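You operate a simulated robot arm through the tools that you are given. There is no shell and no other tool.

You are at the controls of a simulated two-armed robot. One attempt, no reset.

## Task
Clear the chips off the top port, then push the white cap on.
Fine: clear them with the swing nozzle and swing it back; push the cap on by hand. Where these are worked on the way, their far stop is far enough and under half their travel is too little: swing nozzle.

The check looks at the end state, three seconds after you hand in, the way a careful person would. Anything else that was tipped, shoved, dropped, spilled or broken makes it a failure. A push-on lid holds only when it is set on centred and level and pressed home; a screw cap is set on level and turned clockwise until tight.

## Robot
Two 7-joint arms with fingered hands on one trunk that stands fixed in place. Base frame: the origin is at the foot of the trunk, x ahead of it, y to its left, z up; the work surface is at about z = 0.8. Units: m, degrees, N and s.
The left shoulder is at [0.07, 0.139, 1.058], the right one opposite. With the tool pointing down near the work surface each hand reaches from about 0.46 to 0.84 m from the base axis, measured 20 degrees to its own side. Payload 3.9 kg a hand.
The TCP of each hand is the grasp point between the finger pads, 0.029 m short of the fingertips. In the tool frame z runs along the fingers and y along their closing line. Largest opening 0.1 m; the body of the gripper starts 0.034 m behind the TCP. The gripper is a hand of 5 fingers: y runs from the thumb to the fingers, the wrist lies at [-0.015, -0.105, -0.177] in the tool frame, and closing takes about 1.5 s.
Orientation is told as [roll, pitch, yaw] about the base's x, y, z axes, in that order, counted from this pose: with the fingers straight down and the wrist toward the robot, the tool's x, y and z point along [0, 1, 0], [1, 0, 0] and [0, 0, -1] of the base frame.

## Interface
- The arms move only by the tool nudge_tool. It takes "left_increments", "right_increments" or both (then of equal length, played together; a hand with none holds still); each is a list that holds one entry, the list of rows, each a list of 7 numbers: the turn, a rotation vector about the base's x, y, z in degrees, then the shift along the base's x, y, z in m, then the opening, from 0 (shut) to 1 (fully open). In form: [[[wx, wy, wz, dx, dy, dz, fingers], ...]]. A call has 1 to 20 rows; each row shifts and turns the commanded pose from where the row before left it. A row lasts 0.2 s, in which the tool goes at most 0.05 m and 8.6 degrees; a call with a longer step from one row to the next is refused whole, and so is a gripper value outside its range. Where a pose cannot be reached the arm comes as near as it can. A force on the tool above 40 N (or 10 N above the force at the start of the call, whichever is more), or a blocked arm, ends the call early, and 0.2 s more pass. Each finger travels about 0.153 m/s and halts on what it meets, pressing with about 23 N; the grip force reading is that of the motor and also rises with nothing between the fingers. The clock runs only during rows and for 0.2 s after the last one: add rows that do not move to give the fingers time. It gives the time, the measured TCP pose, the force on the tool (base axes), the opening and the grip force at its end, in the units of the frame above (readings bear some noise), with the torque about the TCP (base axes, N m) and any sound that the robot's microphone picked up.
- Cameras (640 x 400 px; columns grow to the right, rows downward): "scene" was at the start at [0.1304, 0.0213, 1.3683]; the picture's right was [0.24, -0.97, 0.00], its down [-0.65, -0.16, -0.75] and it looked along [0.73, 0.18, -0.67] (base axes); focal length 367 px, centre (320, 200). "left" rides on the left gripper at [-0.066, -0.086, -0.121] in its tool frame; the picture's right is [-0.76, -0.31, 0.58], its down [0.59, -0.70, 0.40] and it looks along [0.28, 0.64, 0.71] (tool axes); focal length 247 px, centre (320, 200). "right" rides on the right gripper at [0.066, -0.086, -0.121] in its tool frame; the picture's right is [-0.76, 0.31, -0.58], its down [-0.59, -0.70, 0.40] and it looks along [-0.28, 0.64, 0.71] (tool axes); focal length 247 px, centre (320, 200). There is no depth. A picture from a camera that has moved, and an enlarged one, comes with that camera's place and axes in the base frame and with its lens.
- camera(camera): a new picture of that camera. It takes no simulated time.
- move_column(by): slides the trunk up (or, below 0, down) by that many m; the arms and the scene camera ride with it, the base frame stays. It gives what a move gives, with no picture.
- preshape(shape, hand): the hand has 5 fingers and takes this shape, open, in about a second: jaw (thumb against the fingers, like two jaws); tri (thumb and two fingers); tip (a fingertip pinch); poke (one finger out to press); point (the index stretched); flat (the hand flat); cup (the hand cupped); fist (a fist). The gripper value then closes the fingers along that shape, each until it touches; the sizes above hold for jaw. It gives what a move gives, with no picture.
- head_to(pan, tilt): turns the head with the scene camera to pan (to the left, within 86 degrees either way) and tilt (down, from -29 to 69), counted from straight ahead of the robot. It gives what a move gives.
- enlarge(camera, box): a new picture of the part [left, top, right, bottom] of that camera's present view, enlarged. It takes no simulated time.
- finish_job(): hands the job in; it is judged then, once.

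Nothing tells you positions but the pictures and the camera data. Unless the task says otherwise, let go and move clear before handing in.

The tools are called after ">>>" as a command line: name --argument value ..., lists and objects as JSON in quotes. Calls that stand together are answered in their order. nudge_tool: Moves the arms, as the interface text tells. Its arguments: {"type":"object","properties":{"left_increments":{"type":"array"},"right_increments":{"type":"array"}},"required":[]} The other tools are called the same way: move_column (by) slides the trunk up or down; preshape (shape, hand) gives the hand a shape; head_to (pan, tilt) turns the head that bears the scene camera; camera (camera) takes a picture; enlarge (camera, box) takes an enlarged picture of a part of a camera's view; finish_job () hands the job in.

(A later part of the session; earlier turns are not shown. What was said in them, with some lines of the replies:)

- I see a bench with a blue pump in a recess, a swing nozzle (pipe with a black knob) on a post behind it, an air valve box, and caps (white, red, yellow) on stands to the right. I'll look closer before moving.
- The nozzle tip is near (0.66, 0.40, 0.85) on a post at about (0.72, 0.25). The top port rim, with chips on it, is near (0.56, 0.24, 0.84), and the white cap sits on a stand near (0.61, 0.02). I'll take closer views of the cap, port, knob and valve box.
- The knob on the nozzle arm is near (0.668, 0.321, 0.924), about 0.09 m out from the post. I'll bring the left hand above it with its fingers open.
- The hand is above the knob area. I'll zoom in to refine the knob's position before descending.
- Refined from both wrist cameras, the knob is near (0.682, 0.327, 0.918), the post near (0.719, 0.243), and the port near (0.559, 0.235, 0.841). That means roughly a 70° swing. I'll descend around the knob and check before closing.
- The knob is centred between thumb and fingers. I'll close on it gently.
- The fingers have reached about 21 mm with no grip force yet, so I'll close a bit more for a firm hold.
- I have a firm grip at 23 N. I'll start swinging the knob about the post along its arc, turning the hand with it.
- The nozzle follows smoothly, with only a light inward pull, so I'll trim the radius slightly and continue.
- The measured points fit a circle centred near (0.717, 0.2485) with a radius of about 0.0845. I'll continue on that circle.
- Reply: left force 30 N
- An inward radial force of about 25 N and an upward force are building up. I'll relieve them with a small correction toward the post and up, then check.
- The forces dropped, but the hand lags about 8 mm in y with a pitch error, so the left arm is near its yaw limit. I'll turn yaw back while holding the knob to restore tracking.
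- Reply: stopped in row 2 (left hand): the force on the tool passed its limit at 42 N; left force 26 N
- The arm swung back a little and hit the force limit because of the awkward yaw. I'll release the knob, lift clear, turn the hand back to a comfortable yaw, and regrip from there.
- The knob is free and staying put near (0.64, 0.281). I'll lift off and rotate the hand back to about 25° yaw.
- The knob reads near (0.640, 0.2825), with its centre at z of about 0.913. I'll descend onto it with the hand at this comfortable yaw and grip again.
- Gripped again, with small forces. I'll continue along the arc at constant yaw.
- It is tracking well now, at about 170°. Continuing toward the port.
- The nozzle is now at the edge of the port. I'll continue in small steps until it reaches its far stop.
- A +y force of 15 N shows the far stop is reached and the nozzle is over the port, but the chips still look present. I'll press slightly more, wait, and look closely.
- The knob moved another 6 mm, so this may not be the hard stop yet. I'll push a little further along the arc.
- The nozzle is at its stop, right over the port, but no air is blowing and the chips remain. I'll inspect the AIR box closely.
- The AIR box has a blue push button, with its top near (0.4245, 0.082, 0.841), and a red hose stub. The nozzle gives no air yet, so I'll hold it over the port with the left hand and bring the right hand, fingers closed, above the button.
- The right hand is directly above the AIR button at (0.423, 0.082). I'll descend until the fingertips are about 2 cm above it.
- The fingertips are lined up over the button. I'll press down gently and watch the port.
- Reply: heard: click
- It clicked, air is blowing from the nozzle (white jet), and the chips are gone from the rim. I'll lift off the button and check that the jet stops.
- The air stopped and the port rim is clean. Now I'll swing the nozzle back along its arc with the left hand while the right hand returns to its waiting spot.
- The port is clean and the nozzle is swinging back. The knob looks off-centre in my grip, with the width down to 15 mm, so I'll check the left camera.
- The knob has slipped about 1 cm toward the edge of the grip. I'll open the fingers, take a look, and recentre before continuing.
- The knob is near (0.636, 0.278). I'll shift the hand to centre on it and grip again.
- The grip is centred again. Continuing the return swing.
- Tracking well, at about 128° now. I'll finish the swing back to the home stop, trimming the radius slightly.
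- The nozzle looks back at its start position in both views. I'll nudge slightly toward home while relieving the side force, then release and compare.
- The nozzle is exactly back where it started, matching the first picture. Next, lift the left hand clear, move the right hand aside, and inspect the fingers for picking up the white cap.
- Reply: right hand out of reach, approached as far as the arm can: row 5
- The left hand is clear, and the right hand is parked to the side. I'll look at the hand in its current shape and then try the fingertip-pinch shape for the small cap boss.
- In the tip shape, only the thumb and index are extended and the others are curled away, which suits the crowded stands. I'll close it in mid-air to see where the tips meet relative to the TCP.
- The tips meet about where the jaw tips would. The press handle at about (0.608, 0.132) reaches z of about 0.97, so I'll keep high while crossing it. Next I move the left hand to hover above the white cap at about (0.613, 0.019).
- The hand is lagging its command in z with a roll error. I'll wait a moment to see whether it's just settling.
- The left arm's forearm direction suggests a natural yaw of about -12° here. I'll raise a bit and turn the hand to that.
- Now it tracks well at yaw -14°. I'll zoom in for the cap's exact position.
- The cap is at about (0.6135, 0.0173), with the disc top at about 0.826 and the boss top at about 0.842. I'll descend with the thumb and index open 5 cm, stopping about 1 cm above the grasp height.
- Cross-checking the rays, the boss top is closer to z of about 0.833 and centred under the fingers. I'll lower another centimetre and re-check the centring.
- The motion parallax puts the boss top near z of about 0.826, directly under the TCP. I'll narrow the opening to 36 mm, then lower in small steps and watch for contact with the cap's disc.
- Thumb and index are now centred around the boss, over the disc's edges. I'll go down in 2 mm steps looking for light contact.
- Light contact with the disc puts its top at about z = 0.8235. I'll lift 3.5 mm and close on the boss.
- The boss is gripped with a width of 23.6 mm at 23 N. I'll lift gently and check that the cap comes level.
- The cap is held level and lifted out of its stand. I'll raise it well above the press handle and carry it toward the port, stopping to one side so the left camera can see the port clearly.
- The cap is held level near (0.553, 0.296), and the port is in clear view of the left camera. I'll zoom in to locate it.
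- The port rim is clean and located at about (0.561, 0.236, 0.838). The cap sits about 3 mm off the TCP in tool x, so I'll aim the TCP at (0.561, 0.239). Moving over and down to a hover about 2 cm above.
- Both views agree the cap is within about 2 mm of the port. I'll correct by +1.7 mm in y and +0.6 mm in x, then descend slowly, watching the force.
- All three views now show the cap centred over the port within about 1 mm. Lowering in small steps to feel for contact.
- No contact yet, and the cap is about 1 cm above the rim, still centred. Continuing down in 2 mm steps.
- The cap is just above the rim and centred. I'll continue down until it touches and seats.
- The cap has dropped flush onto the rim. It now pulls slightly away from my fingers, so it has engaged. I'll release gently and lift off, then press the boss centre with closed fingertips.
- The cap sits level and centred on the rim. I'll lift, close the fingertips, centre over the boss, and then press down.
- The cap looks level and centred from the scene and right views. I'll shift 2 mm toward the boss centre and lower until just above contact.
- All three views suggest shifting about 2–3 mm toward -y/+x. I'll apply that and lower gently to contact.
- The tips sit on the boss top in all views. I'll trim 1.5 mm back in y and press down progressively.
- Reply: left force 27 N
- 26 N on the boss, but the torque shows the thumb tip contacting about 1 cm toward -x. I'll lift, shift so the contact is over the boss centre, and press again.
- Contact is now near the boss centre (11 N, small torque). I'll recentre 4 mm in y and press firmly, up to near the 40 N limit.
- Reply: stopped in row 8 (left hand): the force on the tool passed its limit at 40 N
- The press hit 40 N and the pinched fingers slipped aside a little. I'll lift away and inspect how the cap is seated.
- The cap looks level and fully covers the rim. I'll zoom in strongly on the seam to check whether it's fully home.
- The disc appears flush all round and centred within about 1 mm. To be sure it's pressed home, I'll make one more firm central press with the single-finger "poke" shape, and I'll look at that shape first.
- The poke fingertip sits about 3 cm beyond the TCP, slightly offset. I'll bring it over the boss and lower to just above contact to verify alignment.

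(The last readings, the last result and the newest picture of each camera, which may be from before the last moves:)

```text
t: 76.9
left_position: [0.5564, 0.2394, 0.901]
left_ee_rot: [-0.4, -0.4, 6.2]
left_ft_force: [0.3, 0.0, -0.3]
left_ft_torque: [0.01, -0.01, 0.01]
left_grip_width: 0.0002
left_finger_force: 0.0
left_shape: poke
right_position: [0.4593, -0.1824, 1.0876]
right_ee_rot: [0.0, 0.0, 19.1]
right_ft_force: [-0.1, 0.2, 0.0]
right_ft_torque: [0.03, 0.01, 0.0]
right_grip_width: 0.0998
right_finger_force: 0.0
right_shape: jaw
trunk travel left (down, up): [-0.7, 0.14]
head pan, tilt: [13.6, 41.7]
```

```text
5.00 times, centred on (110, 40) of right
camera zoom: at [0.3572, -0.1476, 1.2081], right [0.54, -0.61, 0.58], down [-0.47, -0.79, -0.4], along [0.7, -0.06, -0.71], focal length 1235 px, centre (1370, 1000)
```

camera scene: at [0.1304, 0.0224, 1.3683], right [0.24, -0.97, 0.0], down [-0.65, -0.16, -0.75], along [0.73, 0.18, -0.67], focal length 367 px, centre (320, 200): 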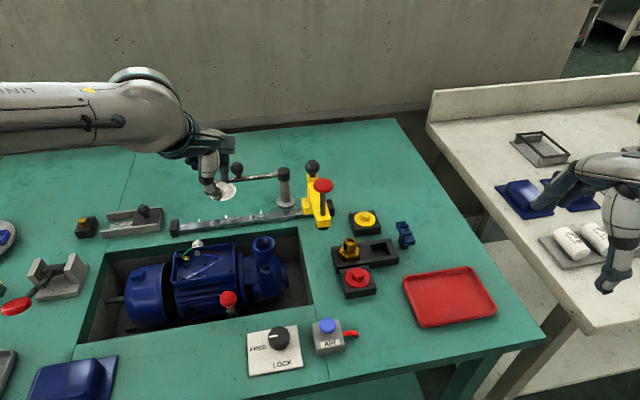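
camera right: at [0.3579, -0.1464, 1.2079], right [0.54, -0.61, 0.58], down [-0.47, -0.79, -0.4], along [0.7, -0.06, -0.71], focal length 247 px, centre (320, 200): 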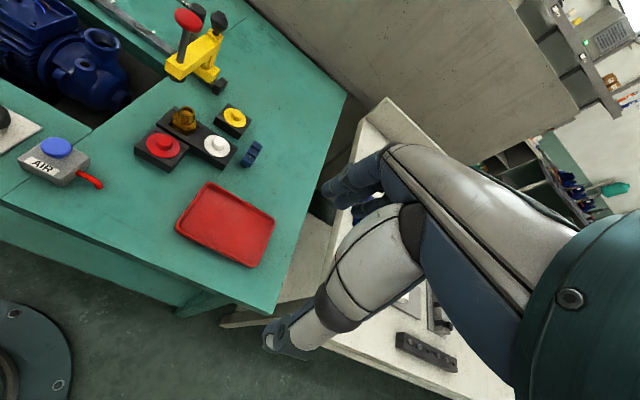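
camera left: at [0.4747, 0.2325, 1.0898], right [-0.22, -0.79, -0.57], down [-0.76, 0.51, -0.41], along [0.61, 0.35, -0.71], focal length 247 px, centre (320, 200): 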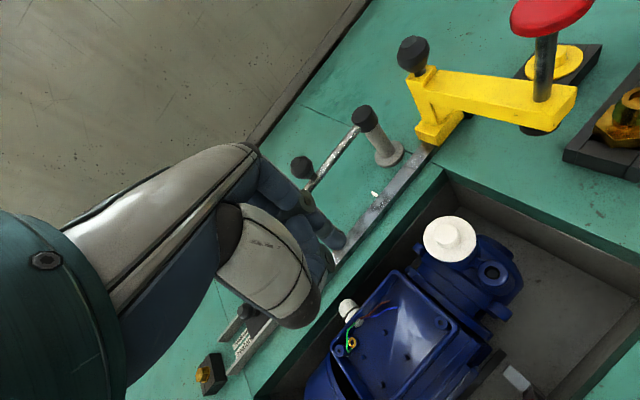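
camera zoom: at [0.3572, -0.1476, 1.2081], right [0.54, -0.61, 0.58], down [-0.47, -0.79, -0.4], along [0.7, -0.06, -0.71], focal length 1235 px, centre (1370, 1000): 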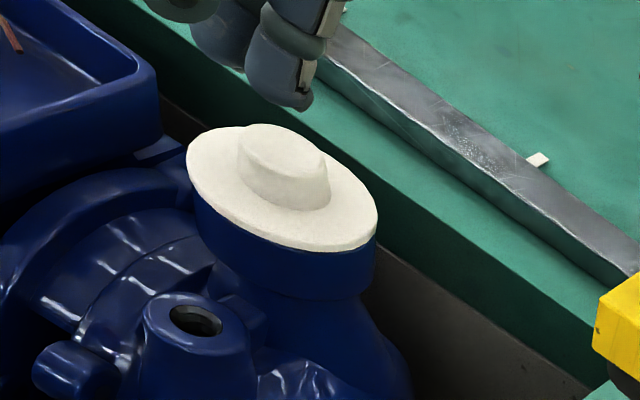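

Triangulation puts the fingertip within 4 mm of the boss centre (0.561, 0.2367, 0.855). I'll trim +3 mm in y and press down steadily.

>>> nudge_tool --left_increments '[[[0, 0, 0, 0, 0.003, -0.006, 0], [0, 0, 0, 0, 0, -0.005, 0], [0, 0, 0, 0, 0, -0.002, 0], [0, 0, 0, 0, 0, -0.002, 0], [0, 0, 0, 0, 0, -0.002, 0], [0, 0, 0, 0, 0, 0, 0]]]'

>>> enlarge --camera "scene" --box '[225, 195, 305, 265]'

>>> enlarge --camera "right" --box '[60, 0, 160, 80]'

```text
t: 78.3
left_position: [0.5558, 0.2427, 0.8849]
left_ee_rot: [-0.5, -0.4, 6.3]
left_ft_force: [0.7, 0.1, -0.1]
left_ft_torque: [0.0, 0.0, -0.04]
left_grip_width: 0.0
left_finger_force: 0.2
left_shape: poke
right_position: [0.4601, -0.1828, 1.0875]
right_ee_rot: [0.0, 0.0, 19.1]
right_ft_force: [-0.6, -0.1, 0.1]
right_ft_torque: [0.0, 0.02, 0.01]
right_grip_width: 0.0996
right_finger_force: 0.1
right_shape: jaw
trunk travel left (down, up): [-0.7, 0.14]
head pan, tilt: [13.6, 41.7]
```

```text
5.71 times, centred on (265, 230) of scene
camera zoom: at [0.1304, 0.0213, 1.3683], right [0.24, -0.97, 0.0], down [-0.65, -0.16, -0.75], along [0.73, 0.18, -0.67], focal length 2096 px, centre (634, 29)
```

zoom: 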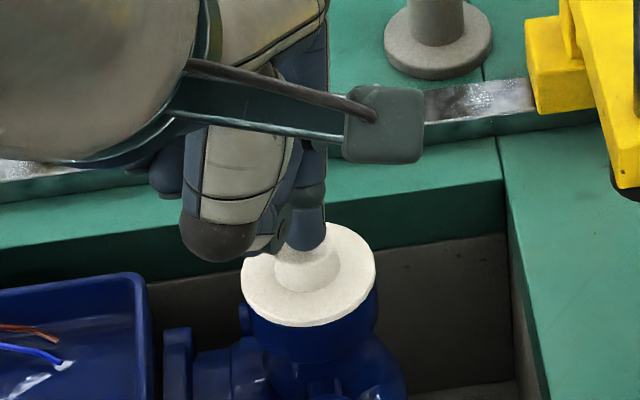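

```text
5.00 times, centred on (110, 40) of right
camera zoom: at [0.3574, -0.1477, 1.208], right [0.54, -0.61, 0.58], down [-0.47, -0.79, -0.4], along [0.7, -0.06, -0.71], focal length 1235 px, centre (1370, 1000)
```

zoom: 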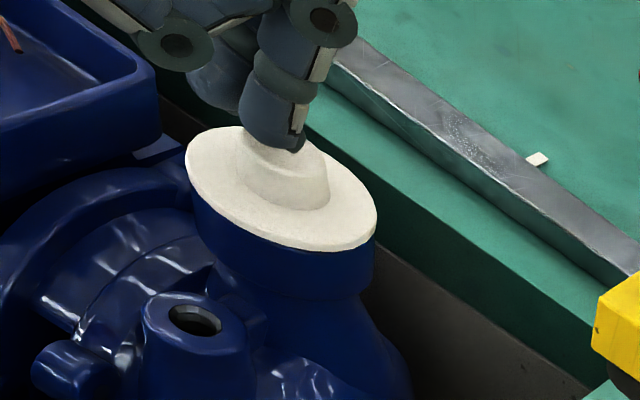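

The fingertip is right over the boss centre, just above it. Pressing now.

>>> nudge_tool --left_increments '[[[0, 0, 0, 0, 0, -0.002, 0], [0, 0, 0, 0, 0, -0.002, 0], [0, 0, 0, 0, 0, -0.0015, 0], [0, 0, 0, 0, 0, -0.0015, 0], [0, 0, 0, 0, 0, 0, 0]]]'

```text
t: 79.5
left_position: [0.5549, 0.2421, 0.8799]
left_ee_rot: [-0.4, -0.8, 6.3]
left_ft_force: [0.8, -0.2, 18.4]
left_ft_torque: [-0.1, -0.11, 0.0]
left_grip_width: 0.0
left_finger_force: 0.1
left_shape: poke
right_position: [0.4573, -0.183, 1.0889]
right_ee_rot: [0.0, -0.1, 19.3]
right_ft_force: [0.8, 0.0, -0.3]
right_ft_torque: [-0.02, -0.02, 0.05]
right_grip_width: 0.1001
right_finger_force: 0.1
right_shape: jaw
trunk travel left (down, up): [-0.7, 0.14]
head pan, tilt: [13.6, 41.7]
```

18 N with the contact point at (0.561, 0.2366), dead centre. I'll increase the push toward the 40 N limit.

>>> nudge_tool --left_increments '[[[0, 0, 0, 0, 0, -0.0015, 0], [0, 0, 0, 0, 0, -0.0015, 0], [0, 0, 0, 0, 0, -0.001, 0], [0, 0, 0, 0, 0, -0.001, 0], [0, 0, 0, 0, 0, 0, 0]]]'

>>> enlarge --camera "right" --box '[60, 0, 160, 80]'

```text
t: 80.7
left_position: [0.5583, 0.2421, 0.8805]
left_ee_rot: [-0.4, -1.6, 6.5]
left_ft_force: [-5.7, 0.1, 19.3]
left_ft_torque: [-0.19, 0.08, -0.06]
left_grip_width: 0.0
left_finger_force: 0.0
left_shape: poke
right_position: [0.4576, -0.1823, 1.0886]
right_ee_rot: [0.0, -0.2, 19.3]
right_ft_force: [-0.5, -0.1, -0.1]
right_ft_torque: [0.0, -0.01, 0.01]
right_grip_width: 0.0999
right_finger_force: 0.0
right_shape: jaw
trunk travel left (down, up): [-0.7, 0.14]
head pan, tilt: [13.6, 41.7]
stopped in row 5 (left hand): the force on the tool passed its limit at 40 N (the readings are from after the stop); the commanded pose is now the measured one
```

```text
5.00 times, centred on (110, 40) of right
camera zoom: at [0.3551, -0.1476, 1.2084], right [0.54, -0.61, 0.58], down [-0.47, -0.79, -0.4], along [0.7, -0.06, -0.71], focal length 1235 px, centre (1370, 1000)
```

zoom: 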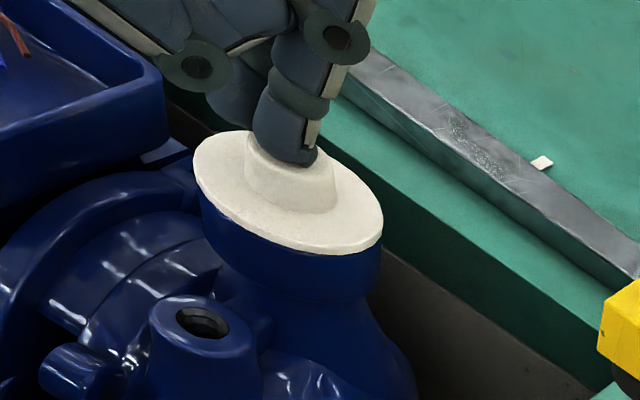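

Pressed to 40 N at the centre with no further sinking, so the cap is home. I'll lift straight up and move the left hand clear.

>>> nudge_tool --left_increments '[[[0, 0, 0, 0, 0, 0.01, 0], [0, 0, 0, 0, 0, 0.02, 0], [0, 0, 0, 0, 0, 0.035, 0], [0, 0, 0, 0, 0.005, 0.04, 0], [0, 0, 2, -0.03, 0.015, 0.04, 0], [0, 0, 3, -0.04, 0.02, 0.03, 0], [0, 0, 3, -0.04, 0.02, 0.02, 0], [0, 0, 3, -0.04, 0.01, 0, 0], [0, 0, 0, 0, 0, 0, 0]]]'

>>> camera --camera "scene"

>>> enlarge --camera "scene" --box '[247, 230, 279, 260]'

>>> enlarge --camera "right" --box '[80, 22, 126, 58]'

>>> camera --camera "left"

```text
refused: row 5 steps farther than a row can; nothing moved
```

```text
taken
camera scene: at [0.1277, 0.0212, 1.3682], right [0.24, -0.97, 0.0], down [-0.64, -0.16, -0.75], along [0.73, 0.18, -0.66], focal length 367 px, centre (320, 200)
```

scene: 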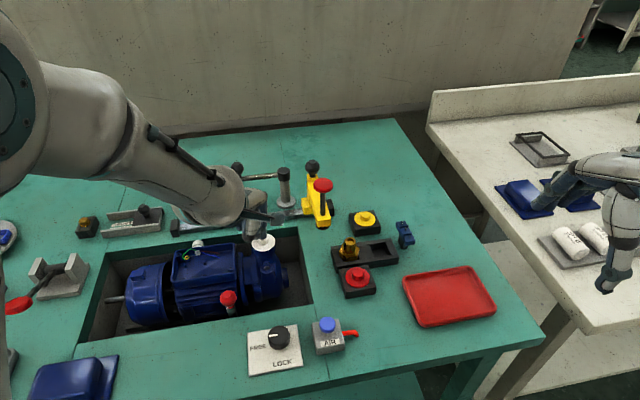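

```text
13.33 times, centred on (263, 245) of scene
camera zoom: at [0.1277, 0.0212, 1.3682], right [0.24, -0.97, 0.0], down [-0.64, -0.16, -0.75], along [0.73, 0.18, -0.66], focal length 4892 px, centre (1080, -400)
```

zoom: 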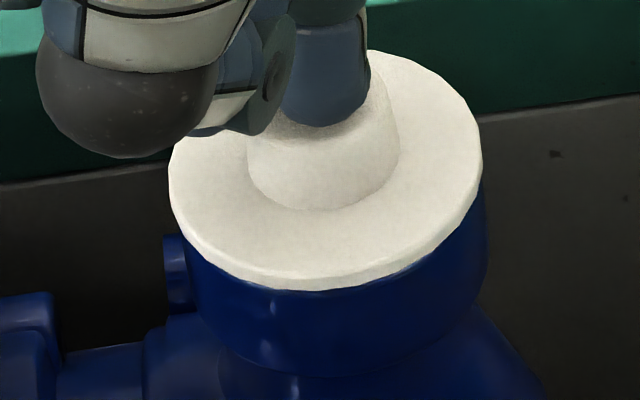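

```text
11.11 times, centred on (103, 40) of right
camera zoom: at [0.3551, -0.1476, 1.2084], right [0.54, -0.61, 0.58], down [-0.47, -0.79, -0.4], along [0.7, -0.06, -0.71], focal length 2744 px, centre (2731, 1978)
```

zoom: 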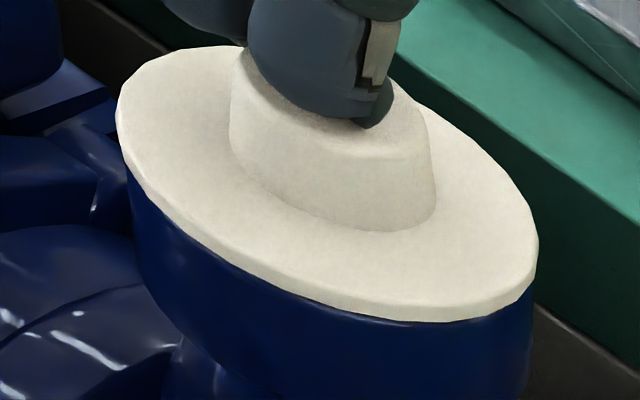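

```text
taken
camera left: at [0.4775, 0.1686, 0.9995], right [-0.2, -0.79, -0.58], down [-0.75, 0.5, -0.42], along [0.63, 0.35, -0.7], focal length 247 px, centre (320, 200)
```

left: 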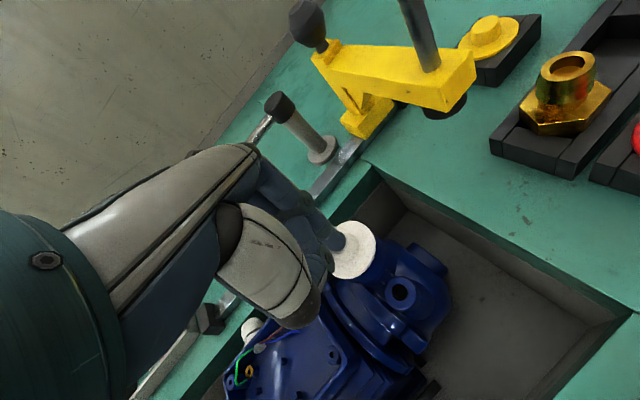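

The cap looks flush under the fingertip. The last move was refused for one over-long step, so I'll redo the retreat with shorter steps.

>>> nudge_tool --left_increments '[[[0, 0, 0, 0, 0, 0.01, 0], [0, 0, 0, 0, 0, 0.02, 0], [0, 0, 0, 0, 0, 0.035, 0], [0, 0, 0, 0, 0.005, 0.035, 0], [0, 0, 2, -0.02, 0.015, 0.035, 0], [0, 0, 3, -0.03, 0.02, 0.03, 0], [0, 0, 3, -0.03, 0.02, 0.02, 0], [0, 0, 3, -0.03, 0.01, 0.01, 0], [0, 0, 3, -0.03, 0.01, 0, 0], [0, 0, 0, 0, 0, 0, 0]]]'

>>> camera --camera "scene"

>>> enlarge --camera "scene" --box '[247, 230, 279, 260]'

>>> enlarge --camera "right" --box '[80, 22, 126, 58]'

>>> camera --camera "left"

```text
t: 82.9
left_position: [0.471, 0.3703, 1.0509]
left_ee_rot: [-1.2, -0.9, 20.5]
left_ft_force: [-0.1, -0.2, 1.1]
left_ft_torque: [0.02, 0.01, -0.01]
left_grip_width: 0.0001
left_finger_force: 0.2
left_shape: poke
left hand out of reach, approached as far as the arm can: row 5, 6, 7, 8, 9
right_position: [0.4598, -0.1837, 1.0886]
right_ee_rot: [0.0, 0.0, 19.3]
right_ft_force: [-0.4, 0.1, 0.1]
right_ft_torque: [0.04, 0.02, -0.01]
right_grip_width: 0.0997
right_finger_force: 0.1
right_shape: jaw
trunk travel left (down, up): [-0.7, 0.14]
head pan, tilt: [13.6, 41.7]
```

```text
taken
camera scene: at [0.1307, 0.0202, 1.3683], right [0.24, -0.97, 0.0], down [-0.65, -0.16, -0.75], along [0.73, 0.18, -0.67], focal length 367 px, centre (320, 200)
```

scene: 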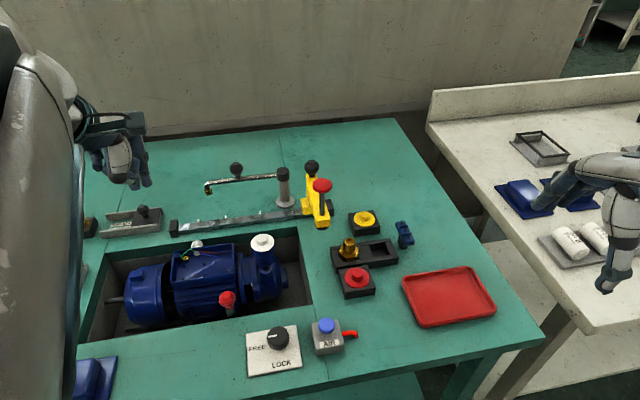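

```text
13.33 times, centred on (263, 245) of scene
camera zoom: at [0.1307, 0.0202, 1.3683], right [0.24, -0.97, 0.0], down [-0.65, -0.16, -0.75], along [0.73, 0.18, -0.67], focal length 4892 px, centre (1080, -400)
```

zoom: 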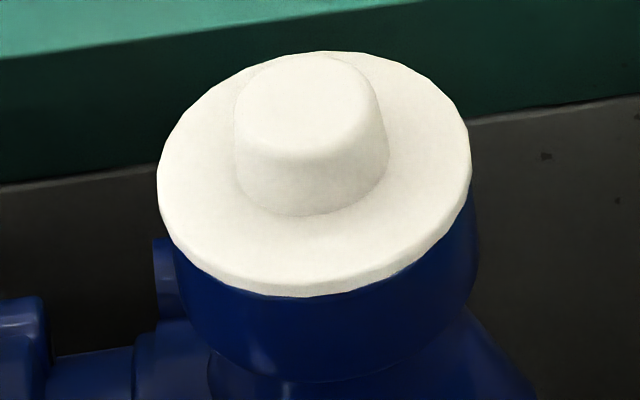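

```text
11.11 times, centred on (103, 40) of right
camera zoom: at [0.3577, -0.1486, 1.2077], right [0.54, -0.61, 0.58], down [-0.47, -0.79, -0.4], along [0.7, -0.06, -0.71], focal length 2744 px, centre (2731, 1978)
```

zoom: 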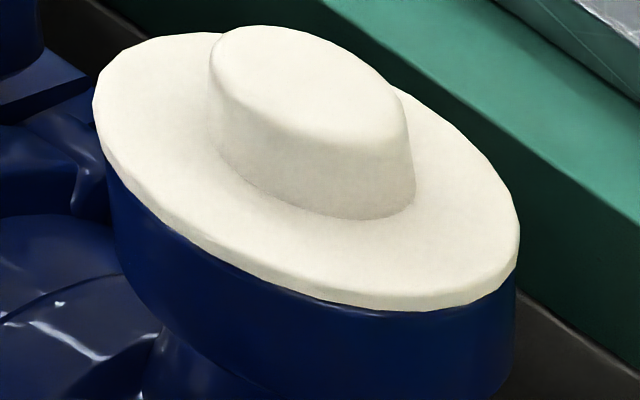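

```text
taken
camera left: at [0.4113, 0.2801, 1.1722], right [-0.01, -0.83, -0.56], down [-0.85, 0.3, -0.42], along [0.52, 0.48, -0.71], focal length 247 px, centre (320, 200)
```

left: 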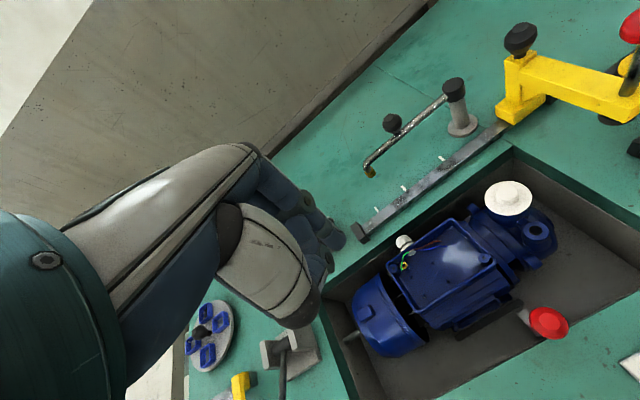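

The cap is on, level and flush, and the nozzle is home. The left arm ended in an odd posture, so I'll turn the head to check its elbow is clear of everything on the left side of the bench.

>>> head_to --pan 45 --tilt 45

>>> camera --camera "scene"

```text
t: 83.9
left_position: [0.4704, 0.3718, 1.0495]
left_ee_rot: [-1.3, -0.8, 20.7]
left_ft_force: [0.4, -0.1, 0.7]
left_ft_torque: [-0.02, 0.01, -0.01]
left_grip_width: 0.0
left_finger_force: 0.1
left_shape: poke
right_position: [0.4586, -0.1821, 1.0871]
right_ee_rot: [0.0, 0.0, 19.2]
right_ft_force: [0.6, -0.5, -0.6]
right_ft_torque: [0.01, 0.04, 0.0]
right_grip_width: 0.0997
right_finger_force: 0.1
right_shape: jaw
trunk travel left (down, up): [-0.7, 0.14]
head pan, tilt: [45.0, 45.0]
```

```text
taken
camera scene: at [0.1066, 0.0588, 1.3636], right [0.71, -0.71, 0.0], down [-0.5, -0.5, -0.71], along [0.5, 0.5, -0.71], focal length 367 px, centre (320, 200)
```

scene: 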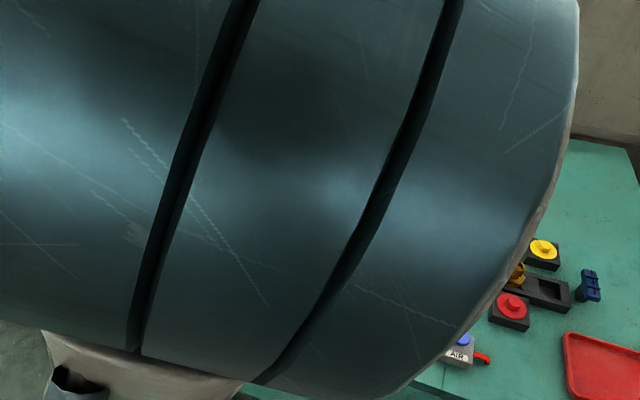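

The elbow is raised near the head, well clear of the bench. I'll turn the head back for a final overall check.

>>> head_to --pan 13.6 --tilt 41.7

>>> camera --camera "scene"

>>> enlarge --camera "scene" --box '[160, 140, 340, 260]'

>>> enlarge --camera "scene" --box '[230, 220, 420, 380]'

>>> enlarge --camera "left" --box '[130, 250, 400, 400]'

```text
t: 84.8
left_position: [0.4696, 0.3718, 1.0492]
left_ee_rot: [-1.2, -0.8, 20.6]
left_ft_force: [-0.6, 0.5, 0.1]
left_ft_torque: [0.03, 0.01, -0.04]
left_grip_width: 0.0002
left_finger_force: 0.0
left_shape: poke
right_position: [0.4603, -0.1822, 1.088]
right_ee_rot: [0.1, 0.0, 19.2]
right_ft_force: [0.4, 0.0, -0.1]
right_ft_torque: [-0.02, 0.06, 0.01]
right_grip_width: 0.0995
right_finger_force: 0.1
right_shape: jaw
trunk travel left (down, up): [-0.7, 0.14]
head pan, tilt: [13.6, 41.7]
```

```text
taken
camera scene: at [0.1304, 0.0213, 1.3683], right [0.24, -0.97, 0.0], down [-0.65, -0.16, -0.75], along [0.73, 0.18, -0.67], focal length 367 px, centre (320, 200)
```

scene: 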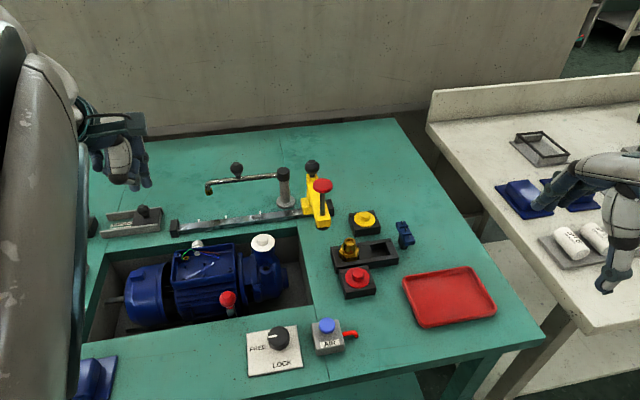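

```text
3.33 times, centred on (250, 200) of scene
camera zoom: at [0.1304, 0.0213, 1.3683], right [0.24, -0.97, 0.0], down [-0.65, -0.16, -0.75], along [0.73, 0.18, -0.67], focal length 1223 px, centre (553, 200)
```

zoom: 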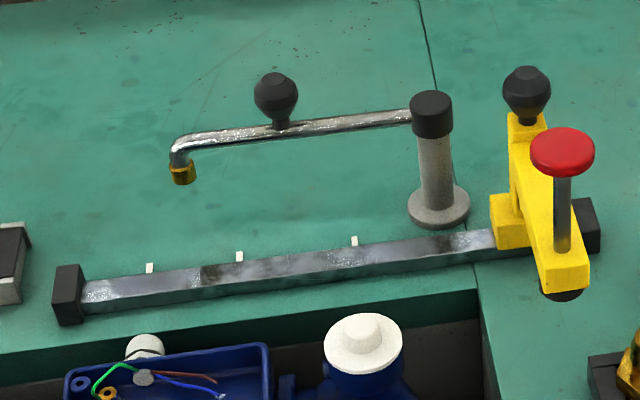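

```text
2.50 times, centred on (325, 300) of scene
camera zoom: at [0.1304, 0.0213, 1.3683], right [0.24, -0.97, 0.0], down [-0.65, -0.16, -0.75], along [0.73, 0.18, -0.67], focal length 917 px, centre (308, -50)
```

zoom: 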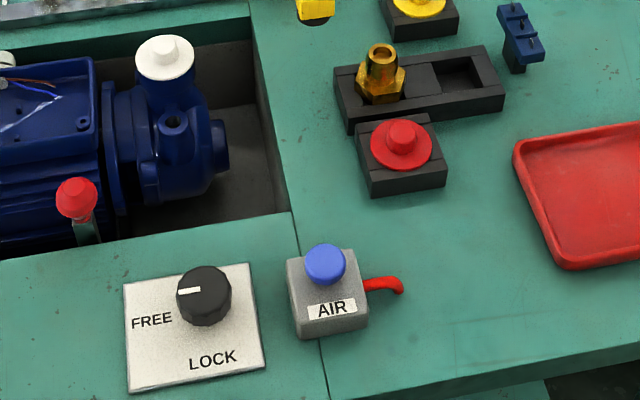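

```text
2.37 times, centred on (265, 325) of left
camera zoom: at [0.4115, 0.2813, 1.1709], right [-0.01, -0.83, -0.56], down [-0.86, 0.3, -0.42], along [0.52, 0.48, -0.71], focal length 585 px, centre (450, -96)
```

zoom: 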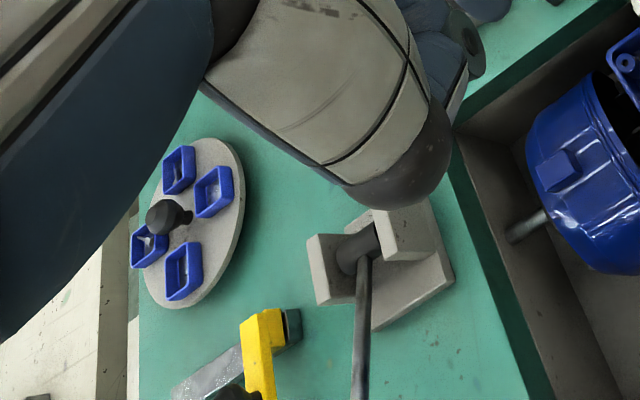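

The white cap is on the top port, level and flush, and the chips are gone. The nozzle is back exactly where it started, and everything else matches the first pictures. Both hands are empty and clear, so I'm handing in.

>>> finish_job

```text
The job is handed in.
```

I cleared the chips off the top port and pushed the white cap on, then handed the job in. I don't have the check's result.

- **Chips:** I swung the nozzle to its far stop over the port and pressed the AIR button, because no air came without it. The rim was clean afterwards. The AIR button sprang back up when released.
- **Nozzle:** It is back at its start position and lines up with the first picture.
- **Cap:** It sits level and centred to within about 1 mm, with no gap visible at the rim. I pressed it on the centre up to the 40 N limit and it did not sink any further. There was no click when it went on, so I judged it fully home from the flush rim and that press.
- **Everything else:** Nothing looked tipped, shoved or dropped in the final pictures. Both hands are empty and clear of the bench.
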